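You operate a simulated robot arm through the tools that you are given. There is no shell and no other tool. Be economical: measure what you need, move in short steps, check, and stop when the job is done.

You are at the controls of a simulated two-armed robot. One attempt, no reset.

JOB
Cap both sample tubes and put them on the raised shelf.
Fine: hold each tube steady while you screw its cap on; orange cap on 30, green cap on 60. Set down upright: sample tube.

The check looks at the end state, three seconds after you hand in, the way a careful person would. Anything else that was tipped, shoved, dropped, spilled or broken makes it a failure. A push-on lid holds only when it is set on centred and level and pressed home; a screw cap is set on level and turned clockwise until tight.

ROBOT AND FRAMES
Two 6-joint arms with two-finger parallel grippers on one trunk, on a base that drives. Base frame: it is fixed to the floor where the robot stands at the start and does not move with it; the origin is under the middle of the robot, x ahead of it, y to its left, z up; the surface under the hand at the start is at about z = 80. Readings come in cm, rad, newtons and seconds.
The left shoulder is at the start at [6, 18.7, 117.2], the right one opposite. With the tool pointing down near the work surface each hand reaches from about 10 to 60 cm from the robot's upright axis, wherever it stands, measured 20 degrees to its own side. Places, roughly: raised shelf of the plywood bench [80, 0, 100]. Payload 1.57 kg a hand.
The tool frame of a hand sits at the grasp point between the pads (the TCP): z along the fingers, y along the line on which they close. The tips reach 3 cm beyond it. The gripper opens to 11 cm. The fingers are 2.4 cm wide and 1.2 cm thick; the gripper's body (4.8 by 11.2 cm) begins 7.8 cm behind the TCP.
Orientation is told as [roll, pitch, yaw] about the base's x, y, z axes, in that order, counted from this pose: with the fingers straight down and closing along the base's y, the tool's x points along the base's -x, its y along +y and its z along -z.

CONTROLS
- The arms move only by the tool send_rows. It takes "left_increments", "right_increments" or both (then of equal length, played together; a hand with none holds still); each is one flat list of numbers, 6 for each row, row after row: the shift along the base's x, y, z in cm, then the turn, a rotation vector about the base's x, y, z in rad. In form: [dx, dy, dz, wx, wy, wz, dx, dy, dz, wx, wy, wz, ...]. A call has 1 to 8 rows; each row is the pose to reach, as a shift and turn from the pose commanded when the call began. "left_jaw" and "right_jaw" are, for a hand that has rows, the opening, from 0 (shut) to 1 (fully open), set as the call begins (left out, the last holds). Rows are played at 5 a second. More than 5 cm and 0.15 rad between two rows, or a gripper value outside its range, and nothing of the call is played. A pose out of reach is approached as far as the arm can. The call stops where the force on the tool passes 40 N (or 10 N more than at its start, if that is more) or the arm is blocked; 0.2 s more then pass. The fingers move at their own pace (about 15.3 cm/s each) and stop on an object; they squeeze with about 42 N. The grip force told is the motor's: it shows also when the fingers shut on nothing. Time passes only in rows, and 0.2 s behind the last, so rows that repeat a pose let the fingers close. It gives the time, the measured TCP pose, the force on the tool (base axes), the opening and the grip force at its end, in the units of the frame above (readings bear some noise), with the torque about the TCP (base axes, N m) and any sound that the robot's microphone picked up, and new pictures: "views" is both (left out), scene, wrist or none (wrist: the cameras of the hands that moved).
- Cameras (640 x 400 px; columns grow to the right, rows downward): "scene" is now at [1.91, -1.68, 171.85]; the picture's right is [-0.22, -0.98, 0.00], its down [-0.71, 0.16, -0.69] and it looks along [0.67, -0.15, -0.72] (base axes); focal length 256 px, centre (320, 200). "left" rides on the left gripper at [7, -1.6, -14.1] in its tool frame; the picture's right is [0.23, 0.97, 0.00], its down [-0.85, 0.20, -0.48] and it looks along [-0.47, 0.11, 0.88] (tool axes); focal length 222 px, centre (320, 200). "right" rides on the right gripper at [7, 1.6, -14.1] in its tool frame; the picture's right is [-0.23, 0.97, 0.00], its down [-0.86, -0.20, -0.48] and it looks along [-0.47, -0.11, 0.88] (tool axes); focal length 222 px, centre (320, 200). There is no depth. A picture from a camera that has moved, and an enlarged one, comes with that camera's place and axes in the base frame and with its lens.
- move_column(by): slides the trunk up (or, below 0, down) by that many cm; the arms and the scene camera ride with it, the base frame stays. It gives what a move gives, with no picture.
- drive_base(legs): drives the robot by 1 to 6 legs, each [ahead, left, turn to the left] in cm, cm and rad, along the robot's own axes; the way and the turn of a leg run together, so that a leg with both is an arc; at most 150 cm and 3.142 rad a leg. The arms and the cameras ride along, it lands a little off, and it stops where it bumps. It gives what a move gives, and a new picture of the scene camera.
- head_to(pan, tilt): turns the head with the scene camera to pan (to the left, within 1.501 rad either way) and tilt (down, from -0.506 to 1.204), counted from straight ahead of the robot. It gives what a move gives, and a new picture of the scene camera.
- close_up(camera, box): a new picture of the part [left, top, right, bottom] of that camera's present view, enlarged. It takes no simulated time.
- job_done(): hands the job in; it is judged then, once.

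Go step by step. Nothing tells you exact positions but the pictures and the camera data: compare them with the known pose of the tool, close in by small moves and look again before you grip or let go. The budget is 120 turns and 260 pictures, counting those below and the enlarged ones. Unless the task says otherwise, let go and move clear before handing in, and close with one line.

The tools are called after "Call:" by a JSON object that holds its "op" and its "data". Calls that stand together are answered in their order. send_rows: Moves the arms, as the interface text tells. Its arguments: {"type":"object","properties":{"left_increments":{"type":"array","items":{"type":"number"}},"left_jaw":{"type":"number"},"right_increments":{"type":"array","items":{"type":"number"}},"right_jaw":{"type":"number"},"views":{"type":"string","enum":["both","scene","wrist","none"]}},"required":[]} The other tools are called the same way: move_column (by) slides the trunk up or down; drive_base (legs) drives the base; head_to (pan, tilt) turns the head that bears the scene camera; close_up (camera, box) takes an enlarged picture of a part of a camera's view; job_done () hands the job in.

At the start:

```text
time_s: 0.0
left_tcp_pos: [39.53, 9.5, 130.67]
left_orientation: [-0.001, 0.0, 0.0]
left_ft_force: [0.2, 1.4, 0.5]
left_wrist_torque: [0.01, 0.04, 0.0]
left_finger_gap: 10.98
left_grip_force: 0.0
right_tcp_pos: [34.98, -20.54, 134.09]
right_orientation: [0.001, 0.001, 0.001]
right_ft_force: [-0.5, -0.2, 0.3]
right_wrist_torque: [-0.01, -0.04, 0.01]
right_finger_gap: 11.03
right_grip_force: 0.1
trunk travel left (down, up): [-80.0, 19.0]
robot x, y, heading: [0.06, -0.13, -0.003]
head pan, tilt: [-0.216, 0.81]
```

scene: 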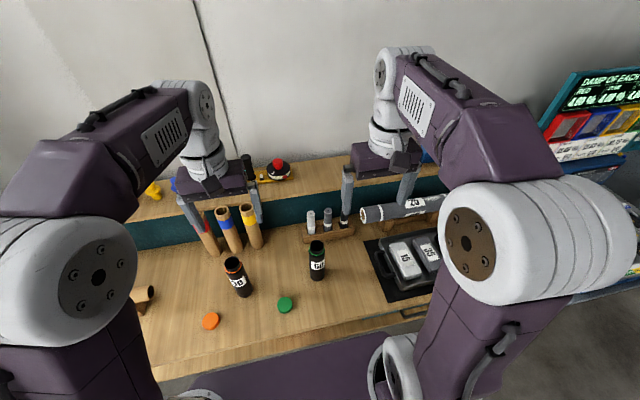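
right: 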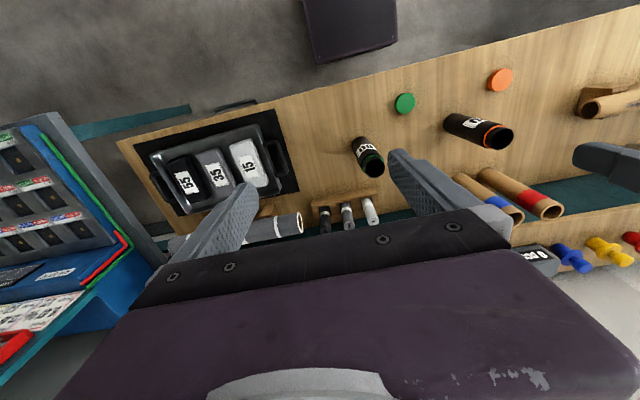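
left: 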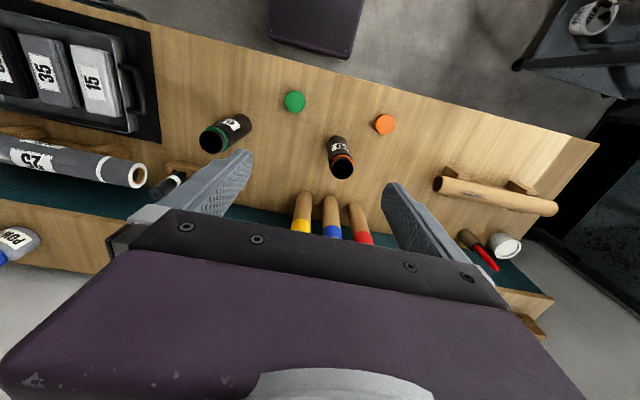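

I see two dark tubes standing on the bench, an orange cap and a green cap lying in front of them, and the shelf behind. I'll take a closer look first.

Call:
{"op": "close_up", "data": {"camera": "scene", "box": [130, 220, 350, 357]}}

Call:
{"op": "close_up", "data": {"camera": "left", "box": [180, 60, 420, 210]}}

Call:
{"op": "close_up", "data": {"camera": "scene", "box": [120, 130, 460, 260]}}

```text
2.91 times, centred on (240, 288) of scene
camera zoom: at [1.91, -1.68, 171.85], right [-0.22, -0.98, 0.0], down [-0.71, 0.16, -0.69], along [0.67, -0.15, -0.72], focal length 746 px, centre (553, -58)
```

zoom: 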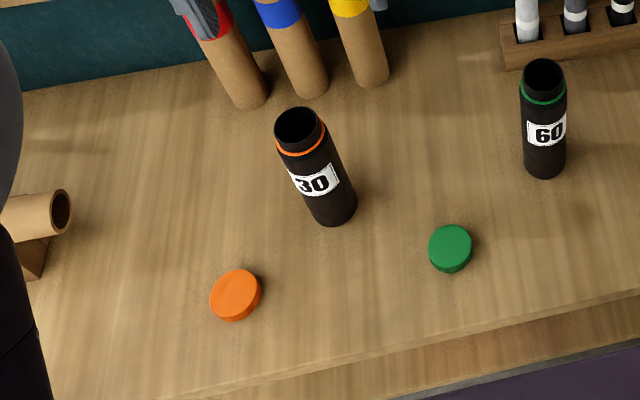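

```text
2.67 times, centred on (300, 135) of left
camera zoom: at [32.57, 7.94, 144.85], right [-0.23, 0.97, 0.0], down [0.85, 0.2, 0.48], along [0.47, 0.11, -0.88], focal length 592 px, centre (373, 373)
```

zoom: 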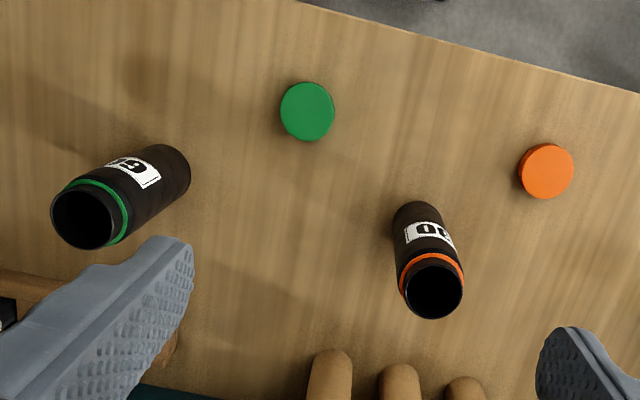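

```text
1.88 times, centred on (290, 195) of scene
camera zoom: at [1.91, -1.68, 171.85], right [-0.22, -0.98, 0.0], down [-0.71, 0.16, -0.69], along [0.67, -0.15, -0.72], focal length 483 px, centre (376, 209)
```

zoom: 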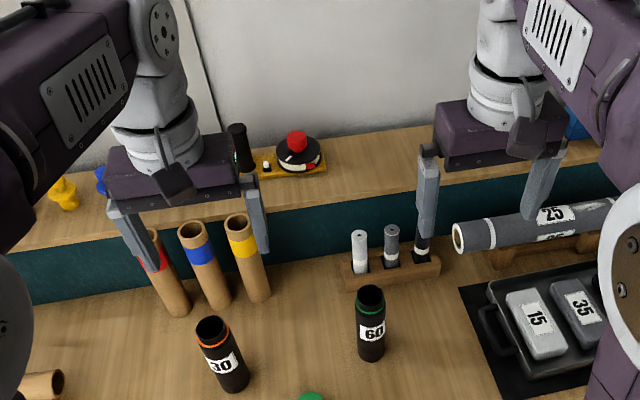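

Tube 30 stands at about (47.5, 16.3) and tube 60 at about (48.6, -10.8), both roughly 19 cm tall. The caps lie at about (39, 27.7) for orange and (39, 2.9) for green. I'll start with tube 30, driving left so both arms reach it.

Call:
{"op": "drive_base", "data": {"legs": [[0, 13, 0]]}}

```text
time_s: 1.3
left_tcp_pos: [39.47, 22.21, 130.72]
left_orientation: [0.0, 0.0, -0.002]
left_ft_force: [0.4, 0.3, -0.4]
left_wrist_torque: [0.0, 0.0, -0.03]
left_finger_gap: 10.98
left_grip_force: 0.1
right_tcp_pos: [34.9, -7.99, 134.16]
right_orientation: [0.002, 0.0, -0.002]
right_ft_force: [-0.3, -0.2, 0.4]
right_wrist_torque: [0.02, -0.04, -0.02]
right_finger_gap: 11.0
right_grip_force: 0.0
trunk travel left (down, up): [-80.0, 19.0]
robot x, y, heading: [-0.28, 13.05, -0.001]
head pan, tilt: [-0.216, 0.81]
camera scene: at [1.91, 11.04, 171.84], right [-0.22, -0.98, 0.0], down [-0.71, 0.16, -0.69], along [0.67, -0.15, -0.72], focal length 256 px, centre (320, 200)
```

scene: 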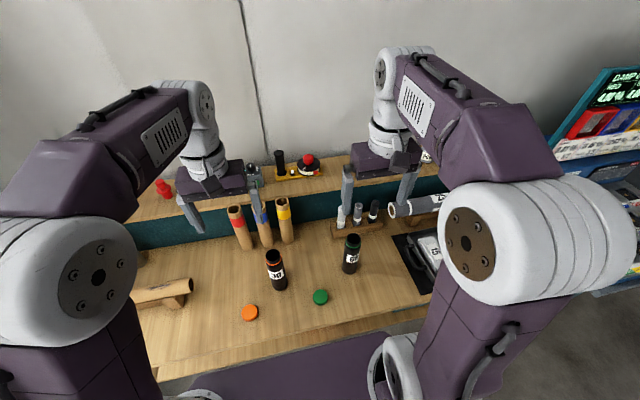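

The drive went well. Next I lower the left hand above the orange cap while the right hand tilts forward, ready to hold tube 30.

Call:
{"op": "send_rows", "data": {"left_increments": [0, 1, -4.5, 0, 0, 0, 0, 2, -9, 0, 0, 0, -0.2, 3, -13.5, 0, 0, 0, -0.4, 4, -18, 0, 0, 0, -0.4, 5, -22.5, 0, 0, 0, -0.4, 5.5, -27, 0, 0, 0, -0.4, 5.5, -31.5, 0, 0, 0, -0.4, 5.5, -36, 0, 0, 0], "right_increments": [0, 1, -2, 0, -0.13, 0, 0, 2, -5, 0, -0.26, 0, 0, 3, -8, 0, -0.39, 0, -1, 4, -12, 0, -0.52, 0, -2, 6, -15, 0, -0.65, 0, -3, 8, -18, 0, -0.78, 0, -4, 10, -21, 0, -0.91, 0, -4, 12, -24, 0, -1.05, 0]}}

```text
time_s: 3.1
left_tcp_pos: [38.86, 28.23, 94.53]
left_orientation: [-0.003, 0.0, -0.002]
left_ft_force: [1.0, 0.0, 0.7]
left_wrist_torque: [-0.02, -0.02, 0.02]
left_finger_gap: 10.99
left_grip_force: 0.2
right_tcp_pos: [35.07, 14.86, 114.01]
right_orientation: [-0.034, -1.039, 0.025]
right_ft_force: [0.7, 0.2, -0.5]
right_wrist_torque: [0.03, 0.02, -0.04]
right_finger_gap: 10.99
right_grip_force: 0.1
right hand out of reach, approached as far as the arm can: row 4, 5, 6, 7, 8
trunk travel left (down, up): [-80.0, 19.0]
robot x, y, heading: [0.09, 13.56, -0.002]
head pan, tilt: [-0.216, 0.81]
camera scene: at [2.02, 11.96, 171.86], right [-0.22, -0.98, 0.0], down [-0.71, 0.15, -0.69], along [0.67, -0.15, -0.72], focal length 256 px, centre (320, 200)
camera right: at [19.35, 16.63, 115.05], right [0.12, 0.98, 0.18], down [0.02, -0.18, 0.98], along [0.99, -0.11, -0.04], focal length 222 px, centre (320, 200)
camera left: at [32.01, 26.8, 108.78], right [-0.23, 0.97, 0.0], down [0.86, 0.2, 0.48], along [0.47, 0.1, -0.88], focal length 222 px, centre (320, 200)
```

scene: 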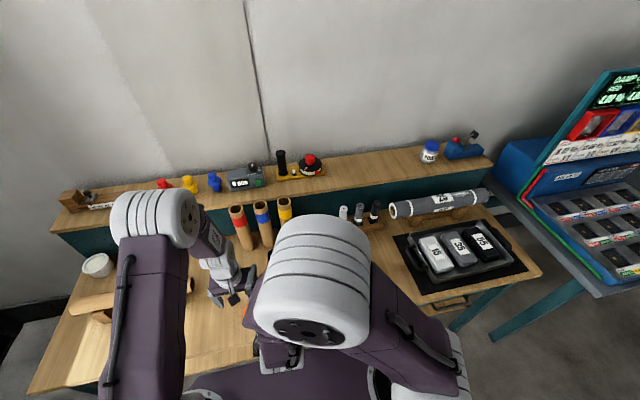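
right: 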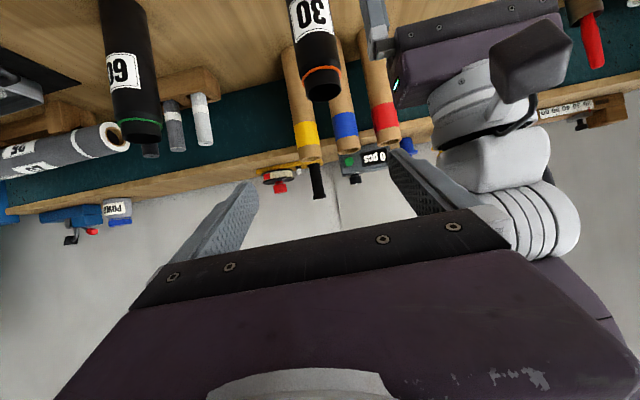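
left: 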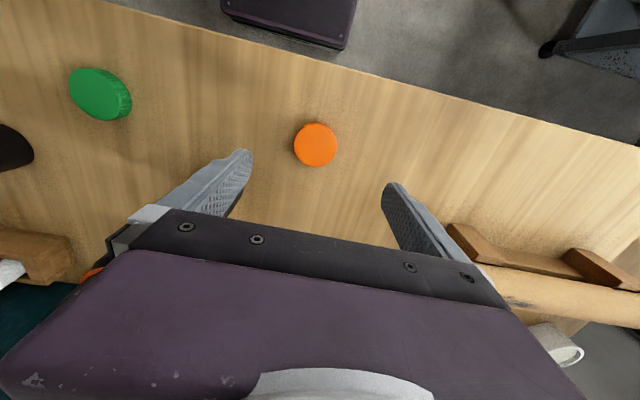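

The left hand is above the orange cap, which sits at about (39.0, 27.7). I'll descend to it and look before gripping.

Call:
{"op": "send_rows", "data": {"left_increments": [0.15, -0.5, -3.5, 0, 0, 0, 0.15, -0.5, -7, 0, 0, 0, 0.15, -0.5, -9.5, 0, 0, 0, 0.15, -0.5, -10.8, 0, 0, 0], "left_jaw": 0.75, "views": "wrist"}}

```text
time_s: 4.1
left_tcp_pos: [39.19, 27.39, 83.96]
left_orientation: [0.0, 0.001, -0.003]
left_ft_force: [0.0, 0.5, 0.4]
left_wrist_torque: [-0.03, -0.01, 0.02]
left_finger_gap: 8.23
left_grip_force: 0.0
right_tcp_pos: [34.97, 14.45, 113.9]
right_orientation: [-0.027, -1.037, 0.016]
right_ft_force: [0.5, 0.8, 0.7]
right_wrist_torque: [0.05, -0.03, -0.01]
right_finger_gap: 11.01
right_grip_force: 0.1
trunk travel left (down, up): [-80.0, 19.0]
robot x, y, heading: [0.06, 13.61, 0.002]
head pan, tilt: [-0.216, 0.81]
camera left: at [32.26, 25.92, 98.18], right [-0.23, 0.97, 0.0], down [0.86, 0.2, 0.48], along [0.47, 0.11, -0.88], focal length 222 px, centre (320, 200)
```

left: 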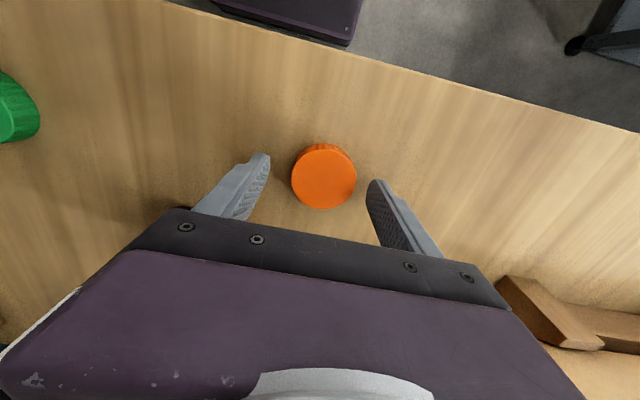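

The cap is centred between the fingers. I'll go down a touch and close.

Call:
{"op": "send_rows", "data": {"left_increments": [-0.2, 0.3, -0.4, 0, 0, 0], "views": "none"}}

Call:
{"op": "send_rows", "data": {"left_increments": [0, 0, 0, 0, 0, 0, 0, 0, 0, 0, 0, 0, 0, 0, 0, 0, 0, 0], "left_jaw": 0.3, "views": "wrist"}}

```text
time_s: 4.5
left_tcp_pos: [39.0, 27.75, 83.61]
left_orientation: [0.001, 0.0, -0.001]
left_ft_force: [0.7, -0.4, -0.6]
left_wrist_torque: [0.04, -0.01, -0.02]
left_finger_gap: 8.23
left_grip_force: 0.1
right_tcp_pos: [34.94, 14.44, 114.04]
right_orientation: [-0.028, -1.037, 0.016]
right_ft_force: [-0.9, -0.2, 0.1]
right_wrist_torque: [0.01, -0.01, -0.04]
right_finger_gap: 11.03
right_grip_force: 0.0
trunk travel left (down, up): [-80.0, 19.0]
robot x, y, heading: [0.04, 13.46, -0.0]
head pan, tilt: [-0.216, 0.81]
```

```text
time_s: 5.3
left_tcp_pos: [39.06, 27.85, 83.56]
left_orientation: [-0.002, 0.001, -0.001]
left_ft_force: [-0.3, 0.5, 0.0]
left_wrist_torque: [-0.01, 0.01, 0.0]
left_finger_gap: 5.16
left_grip_force: 41.6
right_tcp_pos: [35.03, 14.48, 114.09]
right_orientation: [-0.031, -1.038, 0.017]
right_ft_force: [-0.7, 0.2, -0.5]
right_wrist_torque: [0.03, 0.0, 0.03]
right_finger_gap: 11.01
right_grip_force: 0.0
trunk travel left (down, up): [-80.0, 19.0]
robot x, y, heading: [-0.12, 13.13, -0.004]
head pan, tilt: [-0.216, 0.81]
camera left: at [32.09, 26.25, 97.75], right [-0.23, 0.97, 0.0], down [0.86, 0.2, 0.48], along [0.47, 0.11, -0.88], focal length 222 px, centre (320, 200)
```

left: 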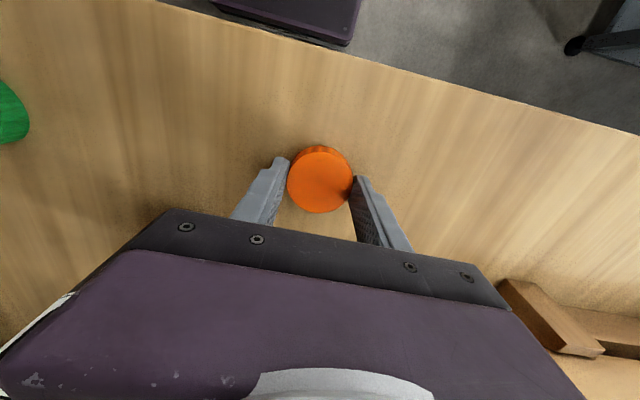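

The orange cap is gripped. I'll lift it and test how the right hand responds from its limited pose.

Call:
{"op": "send_rows", "data": {"left_increments": [0, 0.5, 4.5, 0, 0, 0, 0, 1, 9, 0, 0, 0, 0, 1.5, 13.5, 0, 0, 0, 0, 2, 18, 0, 0, 0, 0, 2, 22, 0, 0, 0, 0, 2, 26, 0, 0, 0], "right_increments": [0, 0, 0, 0, 0, 0, 0, 0, 0, 0, 0, 0, 0, 0, 0, 0, 0, 0, 1, 0, 0, 0, 0, 0, 2, 0, 0, 0, 0, 0, 3, 0, 0, 0, 0, 0], "views": "both"}}

```text
time_s: 6.7
left_tcp_pos: [38.9, 29.71, 109.41]
left_orientation: [0.001, 0.002, 0.0]
left_ft_force: [-0.2, -0.5, -0.8]
left_wrist_torque: [0.01, -0.01, -0.04]
left_finger_gap: 5.15
left_grip_force: 42.3
right_tcp_pos: [37.86, 15.19, 114.52]
right_orientation: [0.002, -1.052, -0.004]
right_ft_force: [-0.2, -0.1, 0.4]
right_wrist_torque: [-0.01, 0.01, -0.01]
right_finger_gap: 11.02
right_grip_force: 0.0
trunk travel left (down, up): [-80.0, 19.0]
robot x, y, heading: [0.18, 13.06, 0.005]
head pan, tilt: [-0.216, 0.81]
camera scene: at [1.83, 11.34, 171.84], right [-0.22, -0.98, 0.0], down [-0.71, 0.16, -0.69], along [0.67, -0.15, -0.72], focal length 256 px, centre (320, 200)
camera right: at [22.22, 16.79, 115.37], right [0.11, 0.97, 0.2], down [0.01, -0.2, 0.98], along [0.99, -0.11, -0.03], focal length 222 px, centre (320, 200)
camera left: at [32.06, 28.22, 123.62], right [-0.23, 0.97, 0.0], down [0.86, 0.2, 0.48], along [0.47, 0.11, -0.88], focal length 222 px, centre (320, 200)
```

scene: 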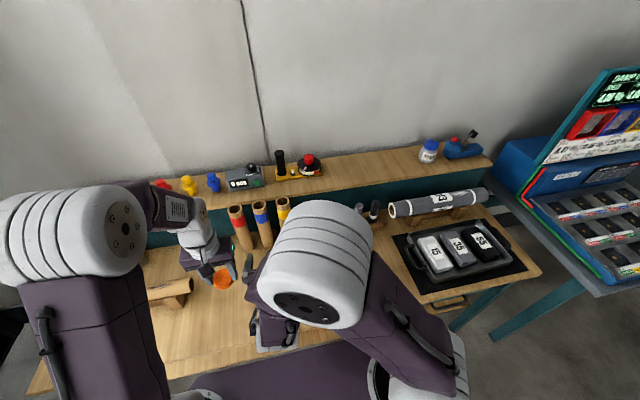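
right: 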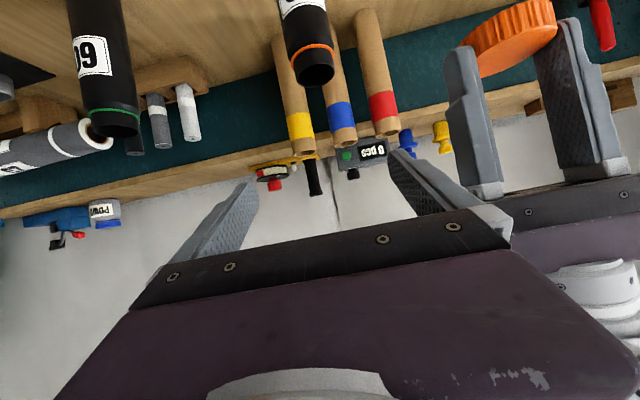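
left: 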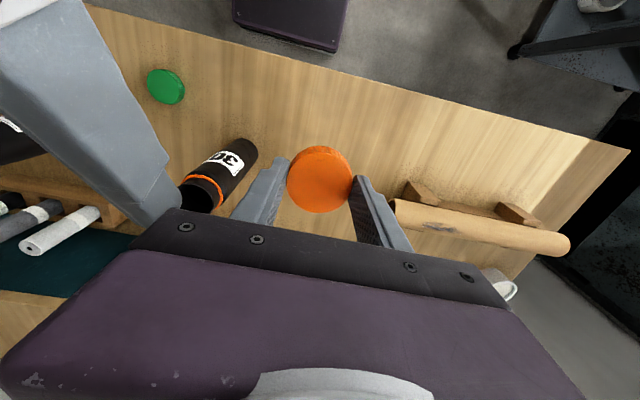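

The right hand responds normally. Tube 30's rim is at about (48.2, 16.4, 99.5), so I'll bring the right hand down in front of the tube.

Call:
{"op": "send_rows", "data": {"right_increments": [0, 0.4, -4.4, 0, 0, 0, 0, 0.8, -8.8, 0, 0, 0, 0, 1.2, -13.2, 0, 0, 0, 0, 1.2, -17.6, 0, 0, 0, 0, 1.2, -22, 0, 0, 0, 0, 1.2, -25.5, 0, 0, 0], "views": "both"}}

```text
time_s: 7.5
left_tcp_pos: [39.26, 30.13, 109.36]
left_orientation: [0.008, -0.005, -0.005]
left_ft_force: [-0.3, 24.2, 3.8]
left_wrist_torque: [-0.03, 0.1, -0.26]
left_finger_gap: 5.12
left_grip_force: 41.8
right_tcp_pos: [40.37, 20.52, 106.01]
right_orientation: [-0.032, -1.048, -0.002]
right_ft_force: [0.4, -23.6, -4.6]
right_wrist_torque: [0.38, -0.1, 0.48]
right_finger_gap: 8.96
right_grip_force: 0.1
right hand out of reach, approached as far as the arm can: row 1, 2, 3
trunk travel left (down, up): [-80.0, 19.0]
robot x, y, heading: [-0.1, 13.15, -0.004]
head pan, tilt: [-0.216, 0.81]
stopped in row 3 (left hand): the force on the tool passed its limit at 66 N (the readings are from after the stop); the commanded pose is now the measured one
camera scene: at [1.99, 11.44, 171.85], right [-0.22, -0.98, 0.0], down [-0.71, 0.16, -0.69], along [0.67, -0.15, -0.72], focal length 256 px, centre (320, 200)
camera right: at [24.76, 22.53, 106.92], right [0.14, 0.97, 0.18], down [0.01, -0.18, 0.98], along [0.99, -0.14, -0.03], focal length 222 px, centre (320, 200)
```

scene: 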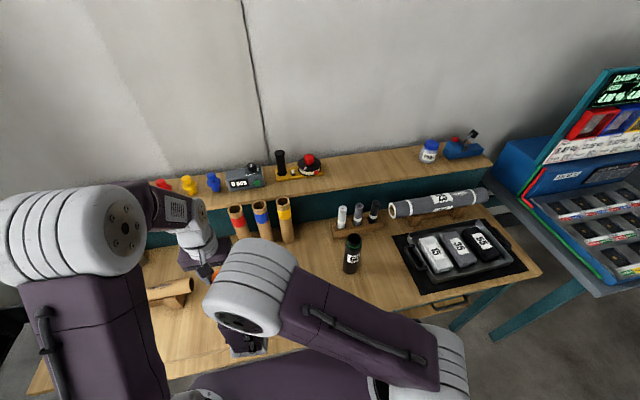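
right: 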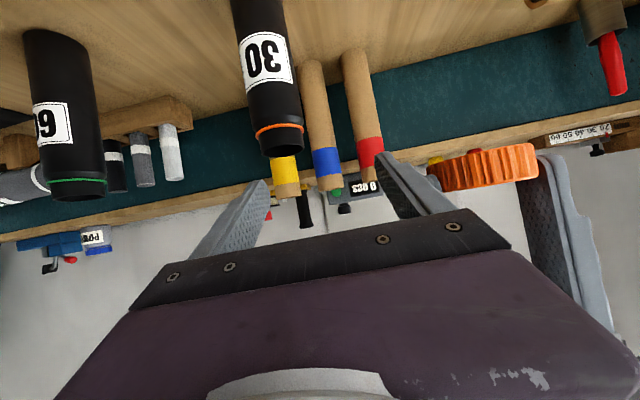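

The out-of-reach pose made the right hand drift left and touch the left hand. I'll separate them, then approach tube 30 by straddling it from above with some yaw.

Call:
{"op": "send_rows", "data": {"left_increments": [0, 3, 0, 0, 0, 0, 0, 6, 2, 0, 0, 0, 0, 8, 4, 0, 0, 0], "right_increments": [0, -2, 2, 0, 0, 0, 1, -4, 6, 0, 0, 0, 2, -5, 10, 0, 0, 0], "views": "wrist"}}

```text
time_s: 8.3
left_tcp_pos: [39.3, 37.99, 113.15]
left_orientation: [0.006, -0.005, -0.004]
left_ft_force: [0.3, 0.5, 0.2]
left_wrist_torque: [0.01, -0.02, -0.03]
left_finger_gap: 5.15
left_grip_force: 41.4
right_tcp_pos: [42.28, 15.92, 116.41]
right_orientation: [-0.019, -1.052, -0.005]
right_ft_force: [-0.3, -0.3, -0.1]
right_wrist_torque: [-0.01, 0.01, 0.05]
right_finger_gap: 11.0
right_grip_force: 0.1
trunk travel left (down, up): [-80.0, 19.0]
robot x, y, heading: [-0.23, 12.93, 0.002]
head pan, tilt: [-0.216, 0.81]
camera right: at [26.63, 17.79, 117.33], right [0.13, 0.97, 0.19], down [0.0, -0.19, 0.98], along [0.99, -0.13, -0.03], focal length 222 px, centre (320, 200)
camera left: at [32.2, 36.39, 127.28], right [-0.22, 0.97, 0.0], down [0.85, 0.19, 0.48], along [0.47, 0.11, -0.87], focal length 222 px, centre (320, 200)
```

right: 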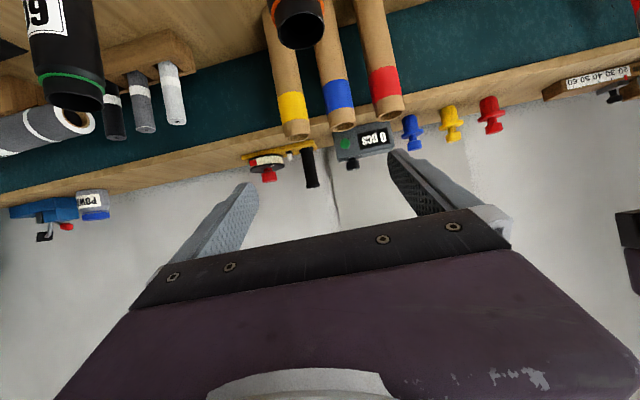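
left: 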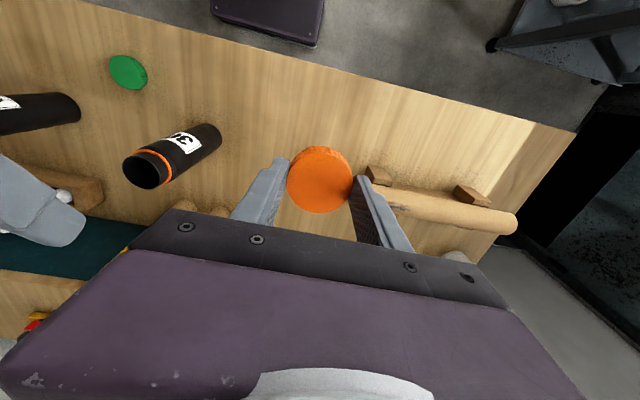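

The cap is still held cleanly. I'll yaw the right hand and put it straight above tube 30.

Call:
{"op": "send_rows", "data": {"right_increments": [2, 0, 0, 0, 0, 0.1, 4, 0.2, 0, 0, 0, 0.2, 5.7, 0.4, -2, 0, 0, 0.3, 5.7, 0.4, -5, 0, 0, 0.3], "views": "wrist"}}

```text
time_s: 9.3
left_tcp_pos: [39.42, 38.21, 113.01]
left_orientation: [0.006, -0.002, -0.004]
left_ft_force: [0.4, 0.2, 0.2]
left_wrist_torque: [-0.06, 0.02, 0.02]
left_finger_gap: 5.18
left_grip_force: 41.7
right_tcp_pos: [48.73, 17.25, 112.09]
right_orientation: [-0.043, -1.045, 0.313]
right_ft_force: [-0.2, -0.2, 0.6]
right_wrist_torque: [0.01, 0.02, -0.03]
right_finger_gap: 11.0
right_grip_force: 0.1
right hand out of reach, approached as far as the arm can: row 4
trunk travel left (down, up): [-80.0, 19.0]
robot x, y, heading: [-0.19, 13.13, 0.007]
head pan, tilt: [-0.216, 0.81]
camera right: at [33.17, 14.55, 112.91], right [-0.16, 0.97, 0.18], down [0.06, -0.17, 0.98], along [0.99, 0.17, -0.03], focal length 222 px, centre (320, 200)
```

right: 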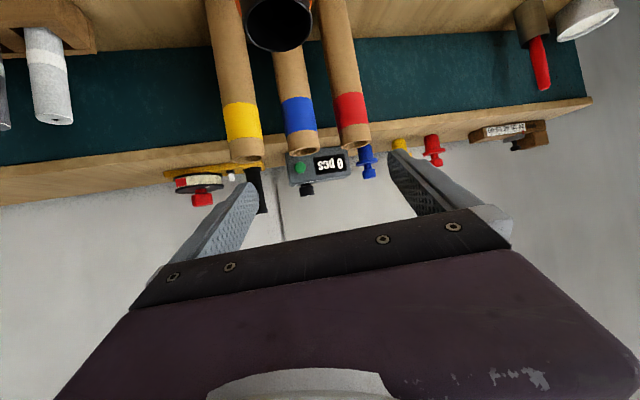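

The tilted pose is limited by the arm's geometry at this shoulder height. Lowering the trunk should fix that, so I'll raise the hands first.

Call:
{"op": "send_rows", "data": {"left_increments": [0, 0, 4, 0, 0, 0, 0, 0, 8, 0, 0, 0, 0, 0, 12, 0, 0, 0, 0, 0, 15, 0, 0, 0], "right_increments": [-0.5, -0.3, 4, 0, 0, 0, -0.5, -0.6, 8, 0, 0, 0, -0.5, -0.6, 12, 0, 0, 0, -0.5, -0.6, 15, 0, 0, 0], "views": "none"}}

Call:
{"op": "move_column", "data": {"by": -20}}

```text
time_s: 10.3
left_tcp_pos: [39.06, 38.13, 128.1]
left_orientation: [0.005, -0.007, -0.003]
left_ft_force: [0.2, -1.4, -0.4]
left_wrist_torque: [-0.01, 0.01, 0.03]
left_finger_gap: 5.16
left_grip_force: 41.8
right_tcp_pos: [48.01, 16.24, 127.2]
right_orientation: [-0.018, -1.052, 0.299]
right_ft_force: [0.1, -0.1, -0.5]
right_wrist_torque: [0.01, -0.02, 0.01]
right_finger_gap: 11.0
right_grip_force: 0.0
trunk travel left (down, up): [-80.0, 19.0]
robot x, y, heading: [-0.21, 13.02, -0.006]
head pan, tilt: [-0.216, 0.81]
```

```text
time_s: 12.5
left_tcp_pos: [39.26, 38.1, 107.98]
left_orientation: [0.005, -0.005, -0.004]
left_ft_force: [0.0, 0.1, -0.6]
left_wrist_torque: [-0.01, -0.01, 0.03]
left_finger_gap: 5.17
left_grip_force: 42.5
right_tcp_pos: [48.16, 16.3, 106.94]
right_orientation: [-0.019, -1.05, 0.296]
right_ft_force: [0.2, -0.2, -0.1]
right_wrist_torque: [0.02, 0.01, 0.0]
right_finger_gap: 10.98
right_grip_force: 0.1
trunk travel left (down, up): [-60.0, 39.0]
robot x, y, heading: [0.29, 12.86, -0.003]
head pan, tilt: [-0.216, 0.81]
```

The right hand now straddles above tube 30. I'll lower it gently around the tube.

Call:
{"op": "send_rows", "data": {"right_increments": [0, 0.1, -4, 0, 0, 0, 0, 0.1, -8, 0, 0, 0, 0, 0.1, -12, 0, 0, 0], "views": "both"}}

```text
time_s: 13.3
left_tcp_pos: [39.36, 38.09, 108.0]
left_orientation: [0.006, -0.003, -0.005]
left_ft_force: [-0.3, -1.0, 0.1]
left_wrist_torque: [0.0, -0.01, 0.0]
left_finger_gap: 5.19
left_grip_force: 42.2
right_tcp_pos: [48.32, 16.51, 95.14]
right_orientation: [-0.019, -1.05, 0.295]
right_ft_force: [0.1, 0.2, 0.2]
right_wrist_torque: [0.02, 0.04, 0.0]
right_finger_gap: 11.01
right_grip_force: 0.1
trunk travel left (down, up): [-60.0, 39.0]
robot x, y, heading: [0.39, 12.82, 0.002]
head pan, tilt: [-0.216, 0.81]
camera scene: at [2.04, 11.42, 151.85], right [-0.22, -0.98, 0.0], down [-0.71, 0.16, -0.69], along [0.67, -0.15, -0.72], focal length 256 px, centre (320, 200)
camera right: at [32.89, 13.76, 95.91], right [-0.16, 0.97, 0.19], down [0.06, -0.18, 0.98], along [0.99, 0.17, -0.03], focal length 222 px, centre (320, 200)
```

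scene: 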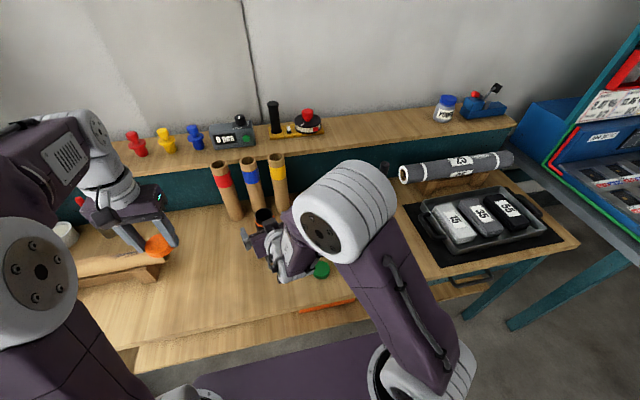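
right: 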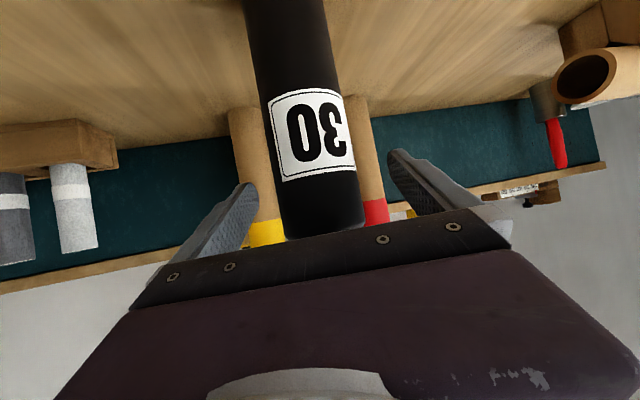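

The tube is centred between the right fingers. I'll lower to mid-height and close on it.

Call:
{"op": "send_rows", "data": {"right_increments": [-0.1, 0, -3, 0, 0, 0, -0.1, 0, -6, 0, 0, 0], "views": "none"}}

Call:
{"op": "send_rows", "data": {"right_increments": [0, 0, 0, 0, 0, 0, 0, 0, 0, 0, 0, 0, 0, 0, 0, 0, 0, 0], "right_jaw": 0.55, "views": "wrist"}}

```text
time_s: 13.9
left_tcp_pos: [39.19, 38.11, 107.96]
left_orientation: [0.004, -0.003, -0.004]
left_ft_force: [0.2, 0.1, -0.4]
left_wrist_torque: [0.02, 0.02, 0.01]
left_finger_gap: 5.18
left_grip_force: 42.0
right_tcp_pos: [48.84, 18.15, 90.38]
right_orientation: [-0.053, -1.043, 0.318]
right_ft_force: [0.0, 0.2, 0.3]
right_wrist_torque: [0.04, -0.03, 0.0]
right_finger_gap: 10.98
right_grip_force: 0.1
right hand out of reach, approached as far as the arm can: row 1, 2
trunk travel left (down, up): [-60.0, 39.0]
robot x, y, heading: [-0.32, 12.83, -0.005]
head pan, tilt: [-0.216, 0.81]
```

```text
time_s: 14.7
left_tcp_pos: [39.17, 38.08, 107.91]
left_orientation: [0.005, -0.005, -0.002]
left_ft_force: [-0.5, -0.1, 0.4]
left_wrist_torque: [-0.02, -0.01, 0.0]
left_finger_gap: 5.17
left_grip_force: 42.1
right_tcp_pos: [48.72, 18.1, 90.33]
right_orientation: [-0.053, -1.044, 0.319]
right_ft_force: [0.7, -0.5, -0.6]
right_wrist_torque: [-0.03, 0.01, 0.0]
right_finger_gap: 6.08
right_grip_force: 0.5
trunk travel left (down, up): [-60.0, 39.0]
robot x, y, heading: [0.32, 13.1, -0.003]
head pan, tilt: [-0.216, 0.81]
camera right: at [33.31, 15.44, 91.28], right [-0.15, 0.97, 0.17], down [0.06, -0.16, 0.98], along [0.99, 0.16, -0.04], focal length 222 px, centre (320, 200)
```

right: 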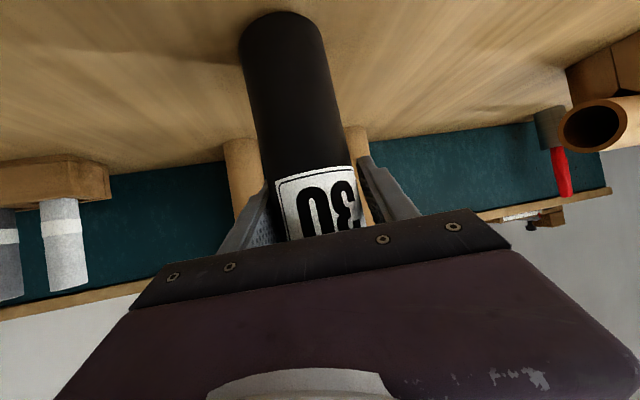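

The right hand reached its limit at z 90, which is a good grip height anyway. I'll close on the tube.

Call:
{"op": "send_rows", "data": {"right_increments": [0, 0, 0, 0, 0, 0, 0, 0, 0, 0, 0, 0], "right_jaw": 0.3, "views": "both"}}

Call:
{"op": "close_up", "data": {"camera": "scene", "box": [180, 130, 400, 300]}}

```text
time_s: 15.3
left_tcp_pos: [39.26, 37.99, 107.87]
left_orientation: [0.005, -0.006, -0.004]
left_ft_force: [-0.5, 0.5, 0.0]
left_wrist_torque: [0.01, -0.03, -0.03]
left_finger_gap: 5.19
left_grip_force: 41.8
right_tcp_pos: [48.84, 18.21, 90.27]
right_orientation: [-0.053, -1.044, 0.321]
right_ft_force: [0.5, 0.0, -0.1]
right_wrist_torque: [-0.02, -0.06, -0.01]
right_finger_gap: 5.46
right_grip_force: 41.9
trunk travel left (down, up): [-60.0, 39.0]
robot x, y, heading: [-0.11, 12.92, 0.0]
head pan, tilt: [-0.216, 0.81]
camera scene: at [1.93, 11.36, 151.85], right [-0.22, -0.98, 0.0], down [-0.71, 0.16, -0.69], along [0.67, -0.15, -0.72], focal length 256 px, centre (320, 200)
camera right: at [33.32, 15.45, 91.28], right [-0.15, 0.97, 0.17], down [0.06, -0.16, 0.98], along [0.99, 0.16, -0.04], focal length 222 px, centre (320, 200)
```

scene: 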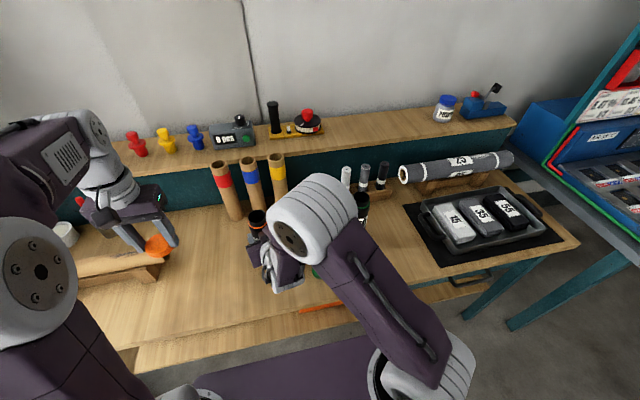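
right: 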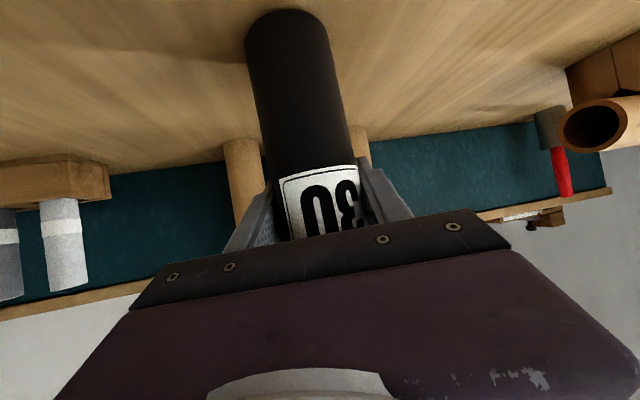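

```text
2.35 times, centred on (290, 215) of scene
camera zoom: at [1.93, 11.36, 151.85], right [-0.22, -0.98, 0.0], down [-0.71, 0.16, -0.69], along [0.67, -0.15, -0.72], focal length 603 px, centre (391, 165)
```

zoom: 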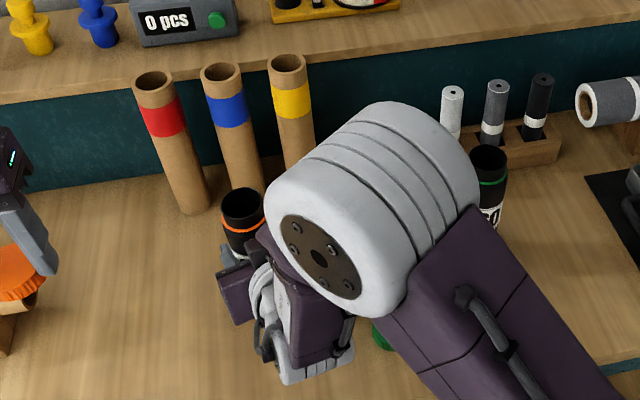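

Tube 30 is held, with its rim centred at about (48.6, 18.2, 99.5). The left hand now comes over from the left, yawing clockwise to put its camera on the far side from the right elbow.

Call:
{"op": "send_rows", "data": {"left_increments": [2.3, 0, 1.5, 0, 0, -0.13, 4.6, 0, 3, 0, 0, -0.26, 7, -1, 4.5, 0, 0, -0.39, 9.3, -3, 5, 0, 0, -0.52, 9.3, -5, 5, 0, 0, -0.65, 9.3, -8, 5, 0, 0, -0.78, 9.3, -10, 5, 0, 0, -0.91], "views": "both"}}

```text
time_s: 16.9
left_tcp_pos: [48.7, 27.95, 112.93]
left_orientation: [0.005, -0.004, -0.917]
left_ft_force: [-0.3, 0.1, 0.3]
left_wrist_torque: [0.02, -0.04, -0.02]
left_finger_gap: 5.17
left_grip_force: 41.7
right_tcp_pos: [48.76, 18.11, 90.25]
right_orientation: [-0.053, -1.042, 0.321]
right_ft_force: [-0.4, 0.9, 0.0]
right_wrist_torque: [0.0, -0.02, -0.03]
right_finger_gap: 5.47
right_grip_force: 41.9
trunk travel left (down, up): [-60.0, 39.0]
robot x, y, heading: [0.25, 13.2, -0.0]
head pan, tilt: [-0.216, 0.81]
camera scene: at [1.93, 11.33, 151.84], right [-0.22, -0.98, 0.0], down [-0.71, 0.16, -0.69], along [0.67, -0.15, -0.72], focal length 256 px, centre (320, 200)
camera left: at [43.12, 32.59, 127.07], right [0.63, 0.77, 0.0], down [0.68, -0.56, 0.48], along [0.38, -0.3, -0.88], focal length 222 px, centre (320, 200)
```

scene: 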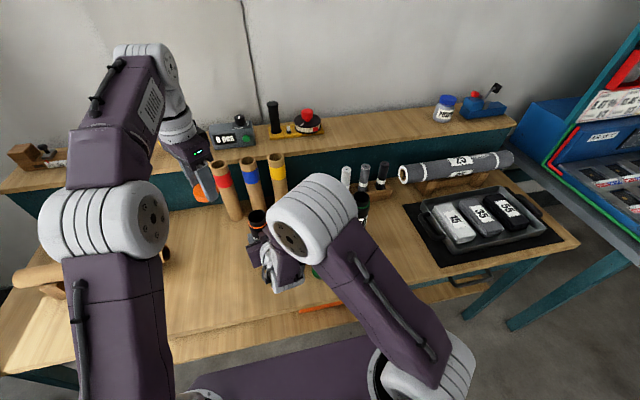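
left: 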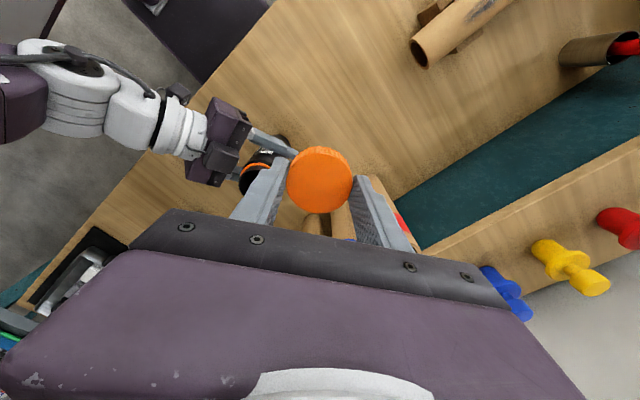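

There is good clearance from the right arm. I'll move the cap over the tube axis at z 110 and check the alignment.

Call:
{"op": "send_rows", "data": {"left_increments": [0, -4, 0, 0, 0, 0, 0, -7, 0, 0, 0, 0, 0, -9.8, 0, 0, 0, 0, 0, -9.8, -3, 0, 0, 0], "views": "both"}}

Call:
{"op": "close_up", "data": {"camera": "left", "box": [220, 110, 420, 240]}}

Call:
{"op": "close_up", "data": {"camera": "scene", "box": [180, 150, 340, 270]}}

Call:
{"op": "close_up", "data": {"camera": "right", "box": [160, 0, 480, 250]}}

```text
time_s: 17.9
left_tcp_pos: [48.74, 18.24, 109.95]
left_orientation: [0.006, -0.006, -0.913]
left_ft_force: [0.0, 1.1, -0.1]
left_wrist_torque: [0.04, 0.0, 0.03]
left_finger_gap: 5.17
left_grip_force: 41.4
right_tcp_pos: [48.81, 18.18, 90.36]
right_orientation: [-0.055, -1.042, 0.321]
right_ft_force: [0.4, 0.3, -0.6]
right_wrist_torque: [-0.01, -0.01, 0.01]
right_finger_gap: 5.47
right_grip_force: 42.2
trunk travel left (down, up): [-60.0, 39.0]
robot x, y, heading: [0.0, 13.25, -0.002]
head pan, tilt: [-0.216, 0.81]
camera scene: at [1.93, 11.43, 151.85], right [-0.22, -0.98, 0.0], down [-0.71, 0.16, -0.69], along [0.67, -0.15, -0.72], focal length 256 px, centre (320, 200)
camera left: at [43.06, 22.82, 124.1], right [0.63, 0.77, 0.0], down [0.68, -0.55, 0.48], along [0.38, -0.3, -0.88], focal length 222 px, centre (320, 200)
```

scene: 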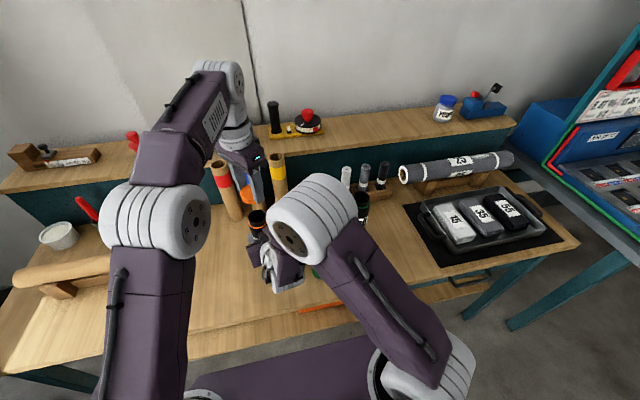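
left: 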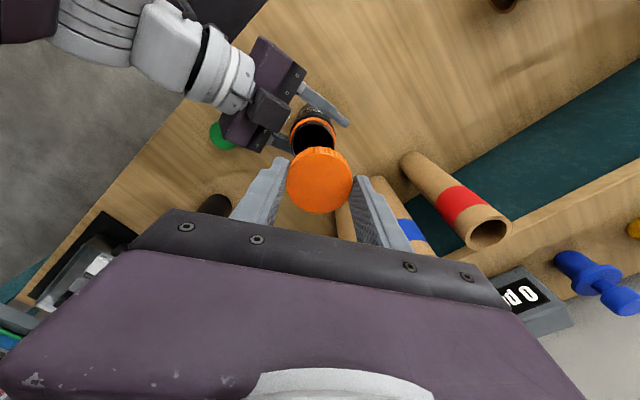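

```text
3.08 times, centred on (320, 175) of left
camera zoom: at [43.06, 22.82, 124.1], right [0.63, 0.77, 0.0], down [0.68, -0.55, 0.48], along [0.38, -0.3, -0.88], focal length 684 px, centre (320, 277)
```

zoom: 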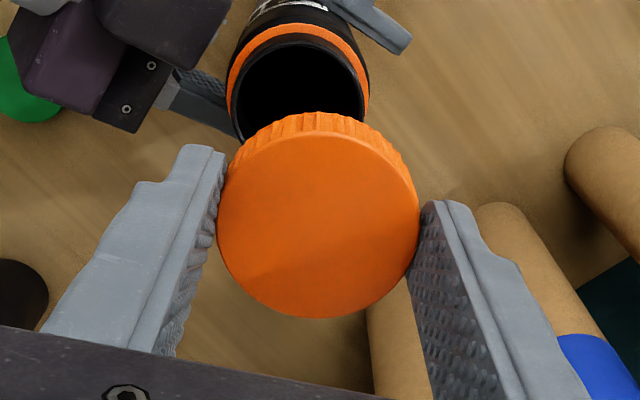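

```text
3.33 times, centred on (260, 210) of scene
camera zoom: at [1.93, 11.43, 151.85], right [-0.22, -0.98, 0.0], down [-0.71, 0.16, -0.69], along [0.67, -0.15, -0.72], focal length 855 px, centre (520, 167)
```

zoom: 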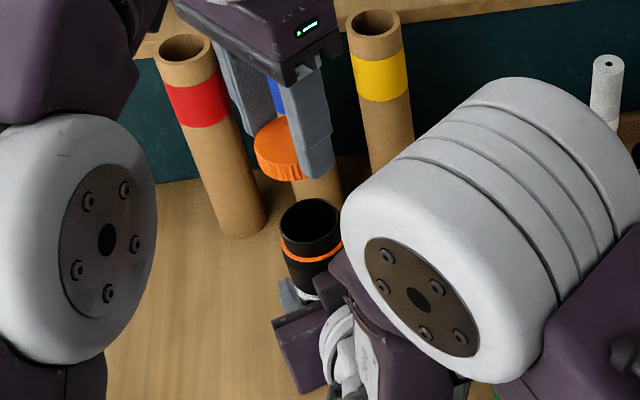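

```text
1.60 times, centred on (320, 125) of right
camera zoom: at [33.32, 15.49, 91.28], right [-0.15, 0.97, 0.17], down [0.06, -0.16, 0.98], along [0.99, 0.16, -0.04], focal length 355 px, centre (320, 320)
```

zoom: 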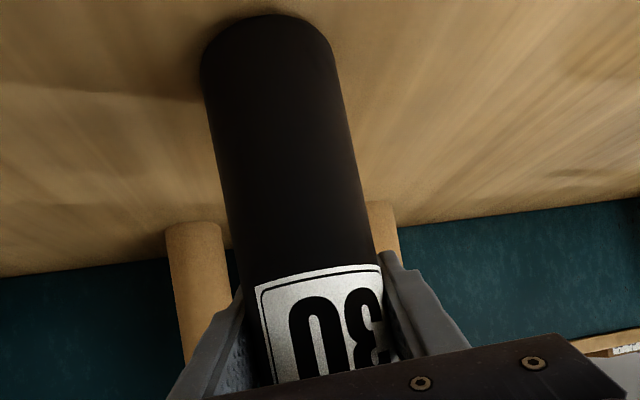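

The tube sits slightly nearer than the grip point, with its rim at about (47.7, 18.3, 100), so I'll shift the cap by -1 cm in x. Then I'll descend to just above the rim and check.

Call:
{"op": "send_rows", "data": {"left_increments": [-0.5, 0, -1.5, 0, 0, 0, -1.0, 0, -3, 0, 0, 0, -1.0, 0, -4.8, 0, 0, 0], "views": "none"}}

Call:
{"op": "close_up", "data": {"camera": "left", "box": [220, 110, 420, 240]}}

Call:
{"op": "close_up", "data": {"camera": "scene", "box": [210, 170, 310, 245]}}

```text
time_s: 18.7
left_tcp_pos: [47.49, 18.32, 105.22]
left_orientation: [0.005, -0.006, -0.911]
left_ft_force: [0.8, -0.7, 0.5]
left_wrist_torque: [0.03, -0.03, 0.02]
left_finger_gap: 5.17
left_grip_force: 42.1
right_tcp_pos: [48.94, 18.08, 90.26]
right_orientation: [-0.051, -1.041, 0.319]
right_ft_force: [1.1, 0.7, -0.5]
right_wrist_torque: [0.01, -0.02, 0.04]
right_finger_gap: 5.48
right_grip_force: 42.0
trunk travel left (down, up): [-60.0, 39.0]
robot x, y, heading: [0.0, 12.83, -0.003]
head pan, tilt: [-0.216, 0.81]
```

```text
3.08 times, centred on (320, 175) of left
camera zoom: at [41.93, 22.87, 119.34], right [0.63, 0.77, 0.0], down [0.68, -0.56, 0.48], along [0.38, -0.3, -0.88], focal length 684 px, centre (320, 277)
```

zoom: 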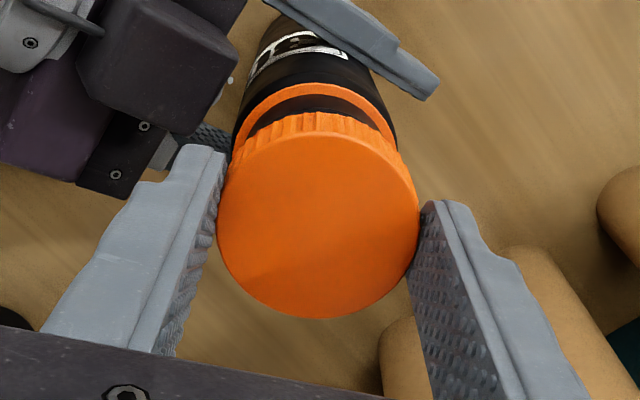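

```text
5.33 times, centred on (260, 208) of scene
camera zoom: at [1.97, 11.35, 151.85], right [-0.22, -0.98, 0.0], down [-0.71, 0.16, -0.69], along [0.67, -0.15, -0.72], focal length 1368 px, centre (640, 160)
```

zoom: 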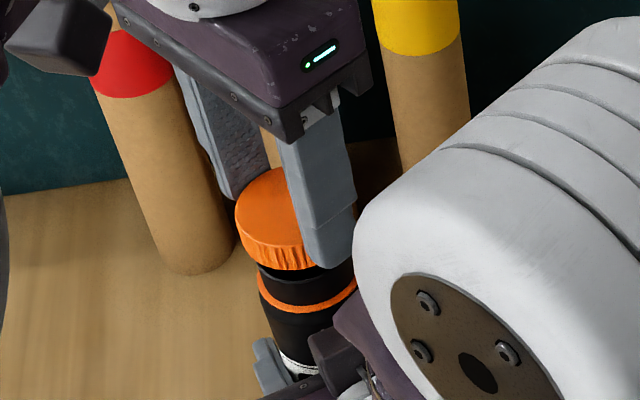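

The cap and rim agree within about 2 mm. I'll nudge it and lower to contact.

Call:
{"op": "send_rows", "data": {"left_increments": [0.15, -0.05, -0.8, 0, 0, 0, 0.15, -0.05, -1.3, 0, 0, 0, 0.15, -0.05, -1.8, 0, 0, 0], "views": "none"}}

Call:
{"op": "close_up", "data": {"camera": "left", "box": [220, 110, 420, 240]}}

Call:
{"op": "close_up", "data": {"camera": "scene", "box": [210, 170, 310, 245]}}

```text
time_s: 19.5
left_tcp_pos: [47.56, 18.28, 103.86]
left_orientation: [0.009, -0.009, -0.913]
left_ft_force: [-1.6, -0.7, 34.8]
left_wrist_torque: [-0.09, 0.8, 0.01]
left_finger_gap: 5.2
left_grip_force: 42.2
right_tcp_pos: [48.64, 18.0, 90.33]
right_orientation: [-0.054, -1.037, 0.318]
right_ft_force: [6.1, 0.8, -15.2]
right_wrist_torque: [0.45, -1.12, -0.12]
right_finger_gap: 5.47
right_grip_force: 41.8
trunk travel left (down, up): [-60.0, 39.0]
robot x, y, heading: [-0.12, 13.05, -0.005]
head pan, tilt: [-0.216, 0.81]
```

```text
3.08 times, centred on (320, 175) of left
camera zoom: at [41.8, 22.79, 117.84], right [0.63, 0.77, 0.01], down [0.67, -0.55, 0.49], along [0.38, -0.3, -0.87], focal length 684 px, centre (320, 277)
```

zoom: 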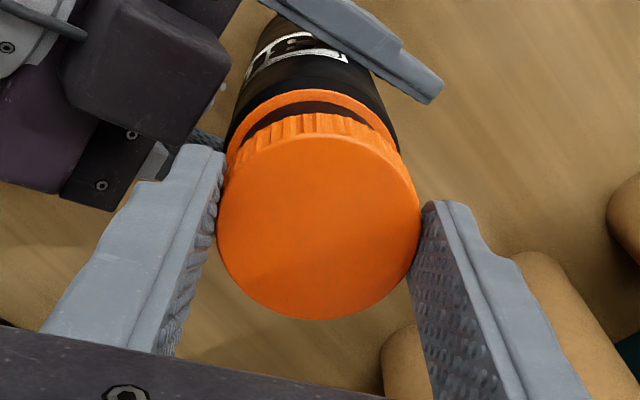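

```text
5.33 times, centred on (260, 208) of scene
camera zoom: at [1.77, 11.32, 151.89], right [-0.22, -0.98, 0.0], down [-0.71, 0.16, -0.69], along [0.67, -0.15, -0.72], focal length 1368 px, centre (640, 160)
```

zoom: 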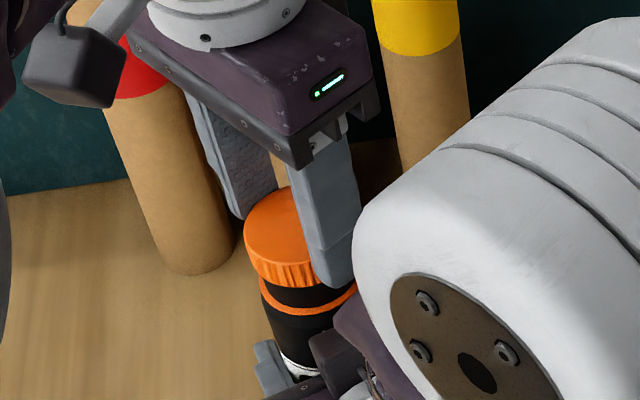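

The cap meets the rim with 35 N, and the torque says the contact is on the -x edge. I'll ease off, shift slightly to -x and try turning clockwise under light pressure.

Call:
{"op": "send_rows", "data": {"left_increments": [-0.2, 0, 0.3, 0, 0, 0, -0.2, 0, 0.25, 0, 0, -0.15, -0.2, 0, 0.2, 0, 0, -0.3, -0.2, 0, 0.15, 0, 0, -0.45, -0.2, 0, 0.15, 0, 0, -0.6], "views": "none"}}

```text
time_s: 20.7
left_tcp_pos: [47.58, 18.2, 103.54]
left_orientation: [0.003, -0.003, -1.518]
left_ft_force: [0.6, 3.1, -1.1]
left_wrist_torque: [0.1, -0.01, 0.04]
left_finger_gap: 5.16
left_grip_force: 42.1
right_tcp_pos: [48.87, 18.12, 90.44]
right_orientation: [-0.052, -1.043, 0.319]
right_ft_force: [-0.8, -2.9, -0.7]
right_wrist_torque: [0.32, -0.08, -0.04]
right_finger_gap: 5.46
right_grip_force: 41.8
trunk travel left (down, up): [-60.0, 39.0]
robot x, y, heading: [-0.03, 13.16, -0.005]
head pan, tilt: [-0.216, 0.81]
```

The force dropped and the cap settled lower, so it seems to be seating. I'll keep turning with slight downward feed.

Call:
{"op": "send_rows", "data": {"left_increments": [0, 0, -0.1, 0, 0, -0.15, 0, 0, -0.2, 0, 0, -0.3, 0, 0, -0.25, 0, 0, -0.45, 0, 0, -0.3, 0, 0, -0.6, 0, 0, -0.35, 0, 0, -0.75, 0, 0, -0.4, 0, 0, -0.9, 0, 0, -0.45, 0, 0, -1.05], "views": "wrist"}}

Call:
{"op": "close_up", "data": {"camera": "scene", "box": [210, 170, 310, 245]}}

```text
time_s: 22.3
left_tcp_pos: [47.55, 18.29, 103.18]
left_orientation: [0.007, -0.004, -2.567]
left_ft_force: [12.3, 1.5, 0.5]
left_wrist_torque: [0.01, -0.49, 0.14]
left_finger_gap: 5.17
left_grip_force: 42.0
right_tcp_pos: [48.88, 18.12, 90.2]
right_orientation: [-0.055, -1.042, 0.321]
right_ft_force: [-13.2, -2.1, 0.2]
right_wrist_torque: [0.08, -1.1, -0.14]
right_finger_gap: 5.47
right_grip_force: 42.2
trunk travel left (down, up): [-60.0, 39.0]
robot x, y, heading: [0.44, 13.12, -0.001]
head pan, tilt: [-0.216, 0.81]
camera left: at [52.52, 23.53, 117.28], right [0.72, -0.69, 0.01], down [-0.61, -0.63, 0.48], along [-0.33, -0.35, -0.88], focal length 222 px, centre (320, 200)
```

left: 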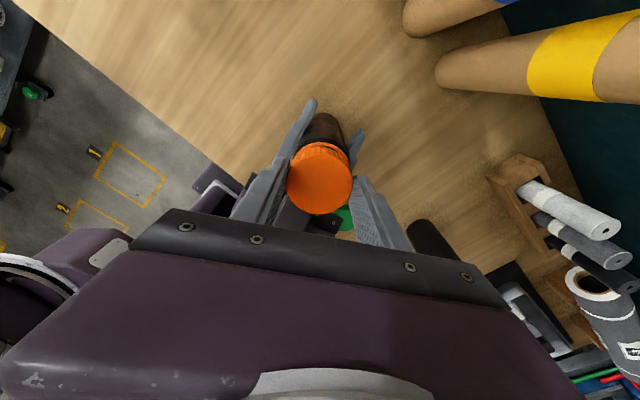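

```text
5.33 times, centred on (260, 208) of scene
camera zoom: at [1.89, 11.34, 151.85], right [-0.22, -0.98, 0.0], down [-0.71, 0.16, -0.69], along [0.67, -0.15, -0.72], focal length 1368 px, centre (640, 160)
```

zoom: 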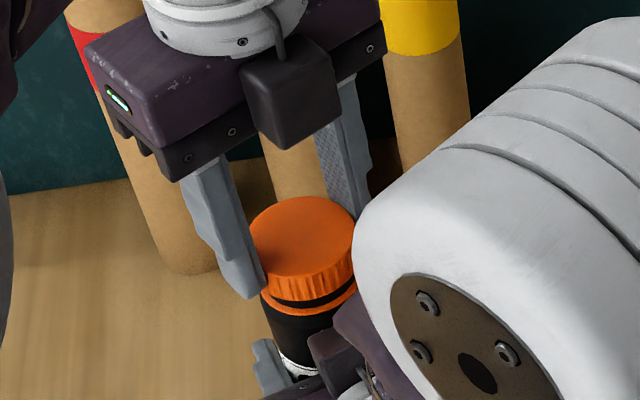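

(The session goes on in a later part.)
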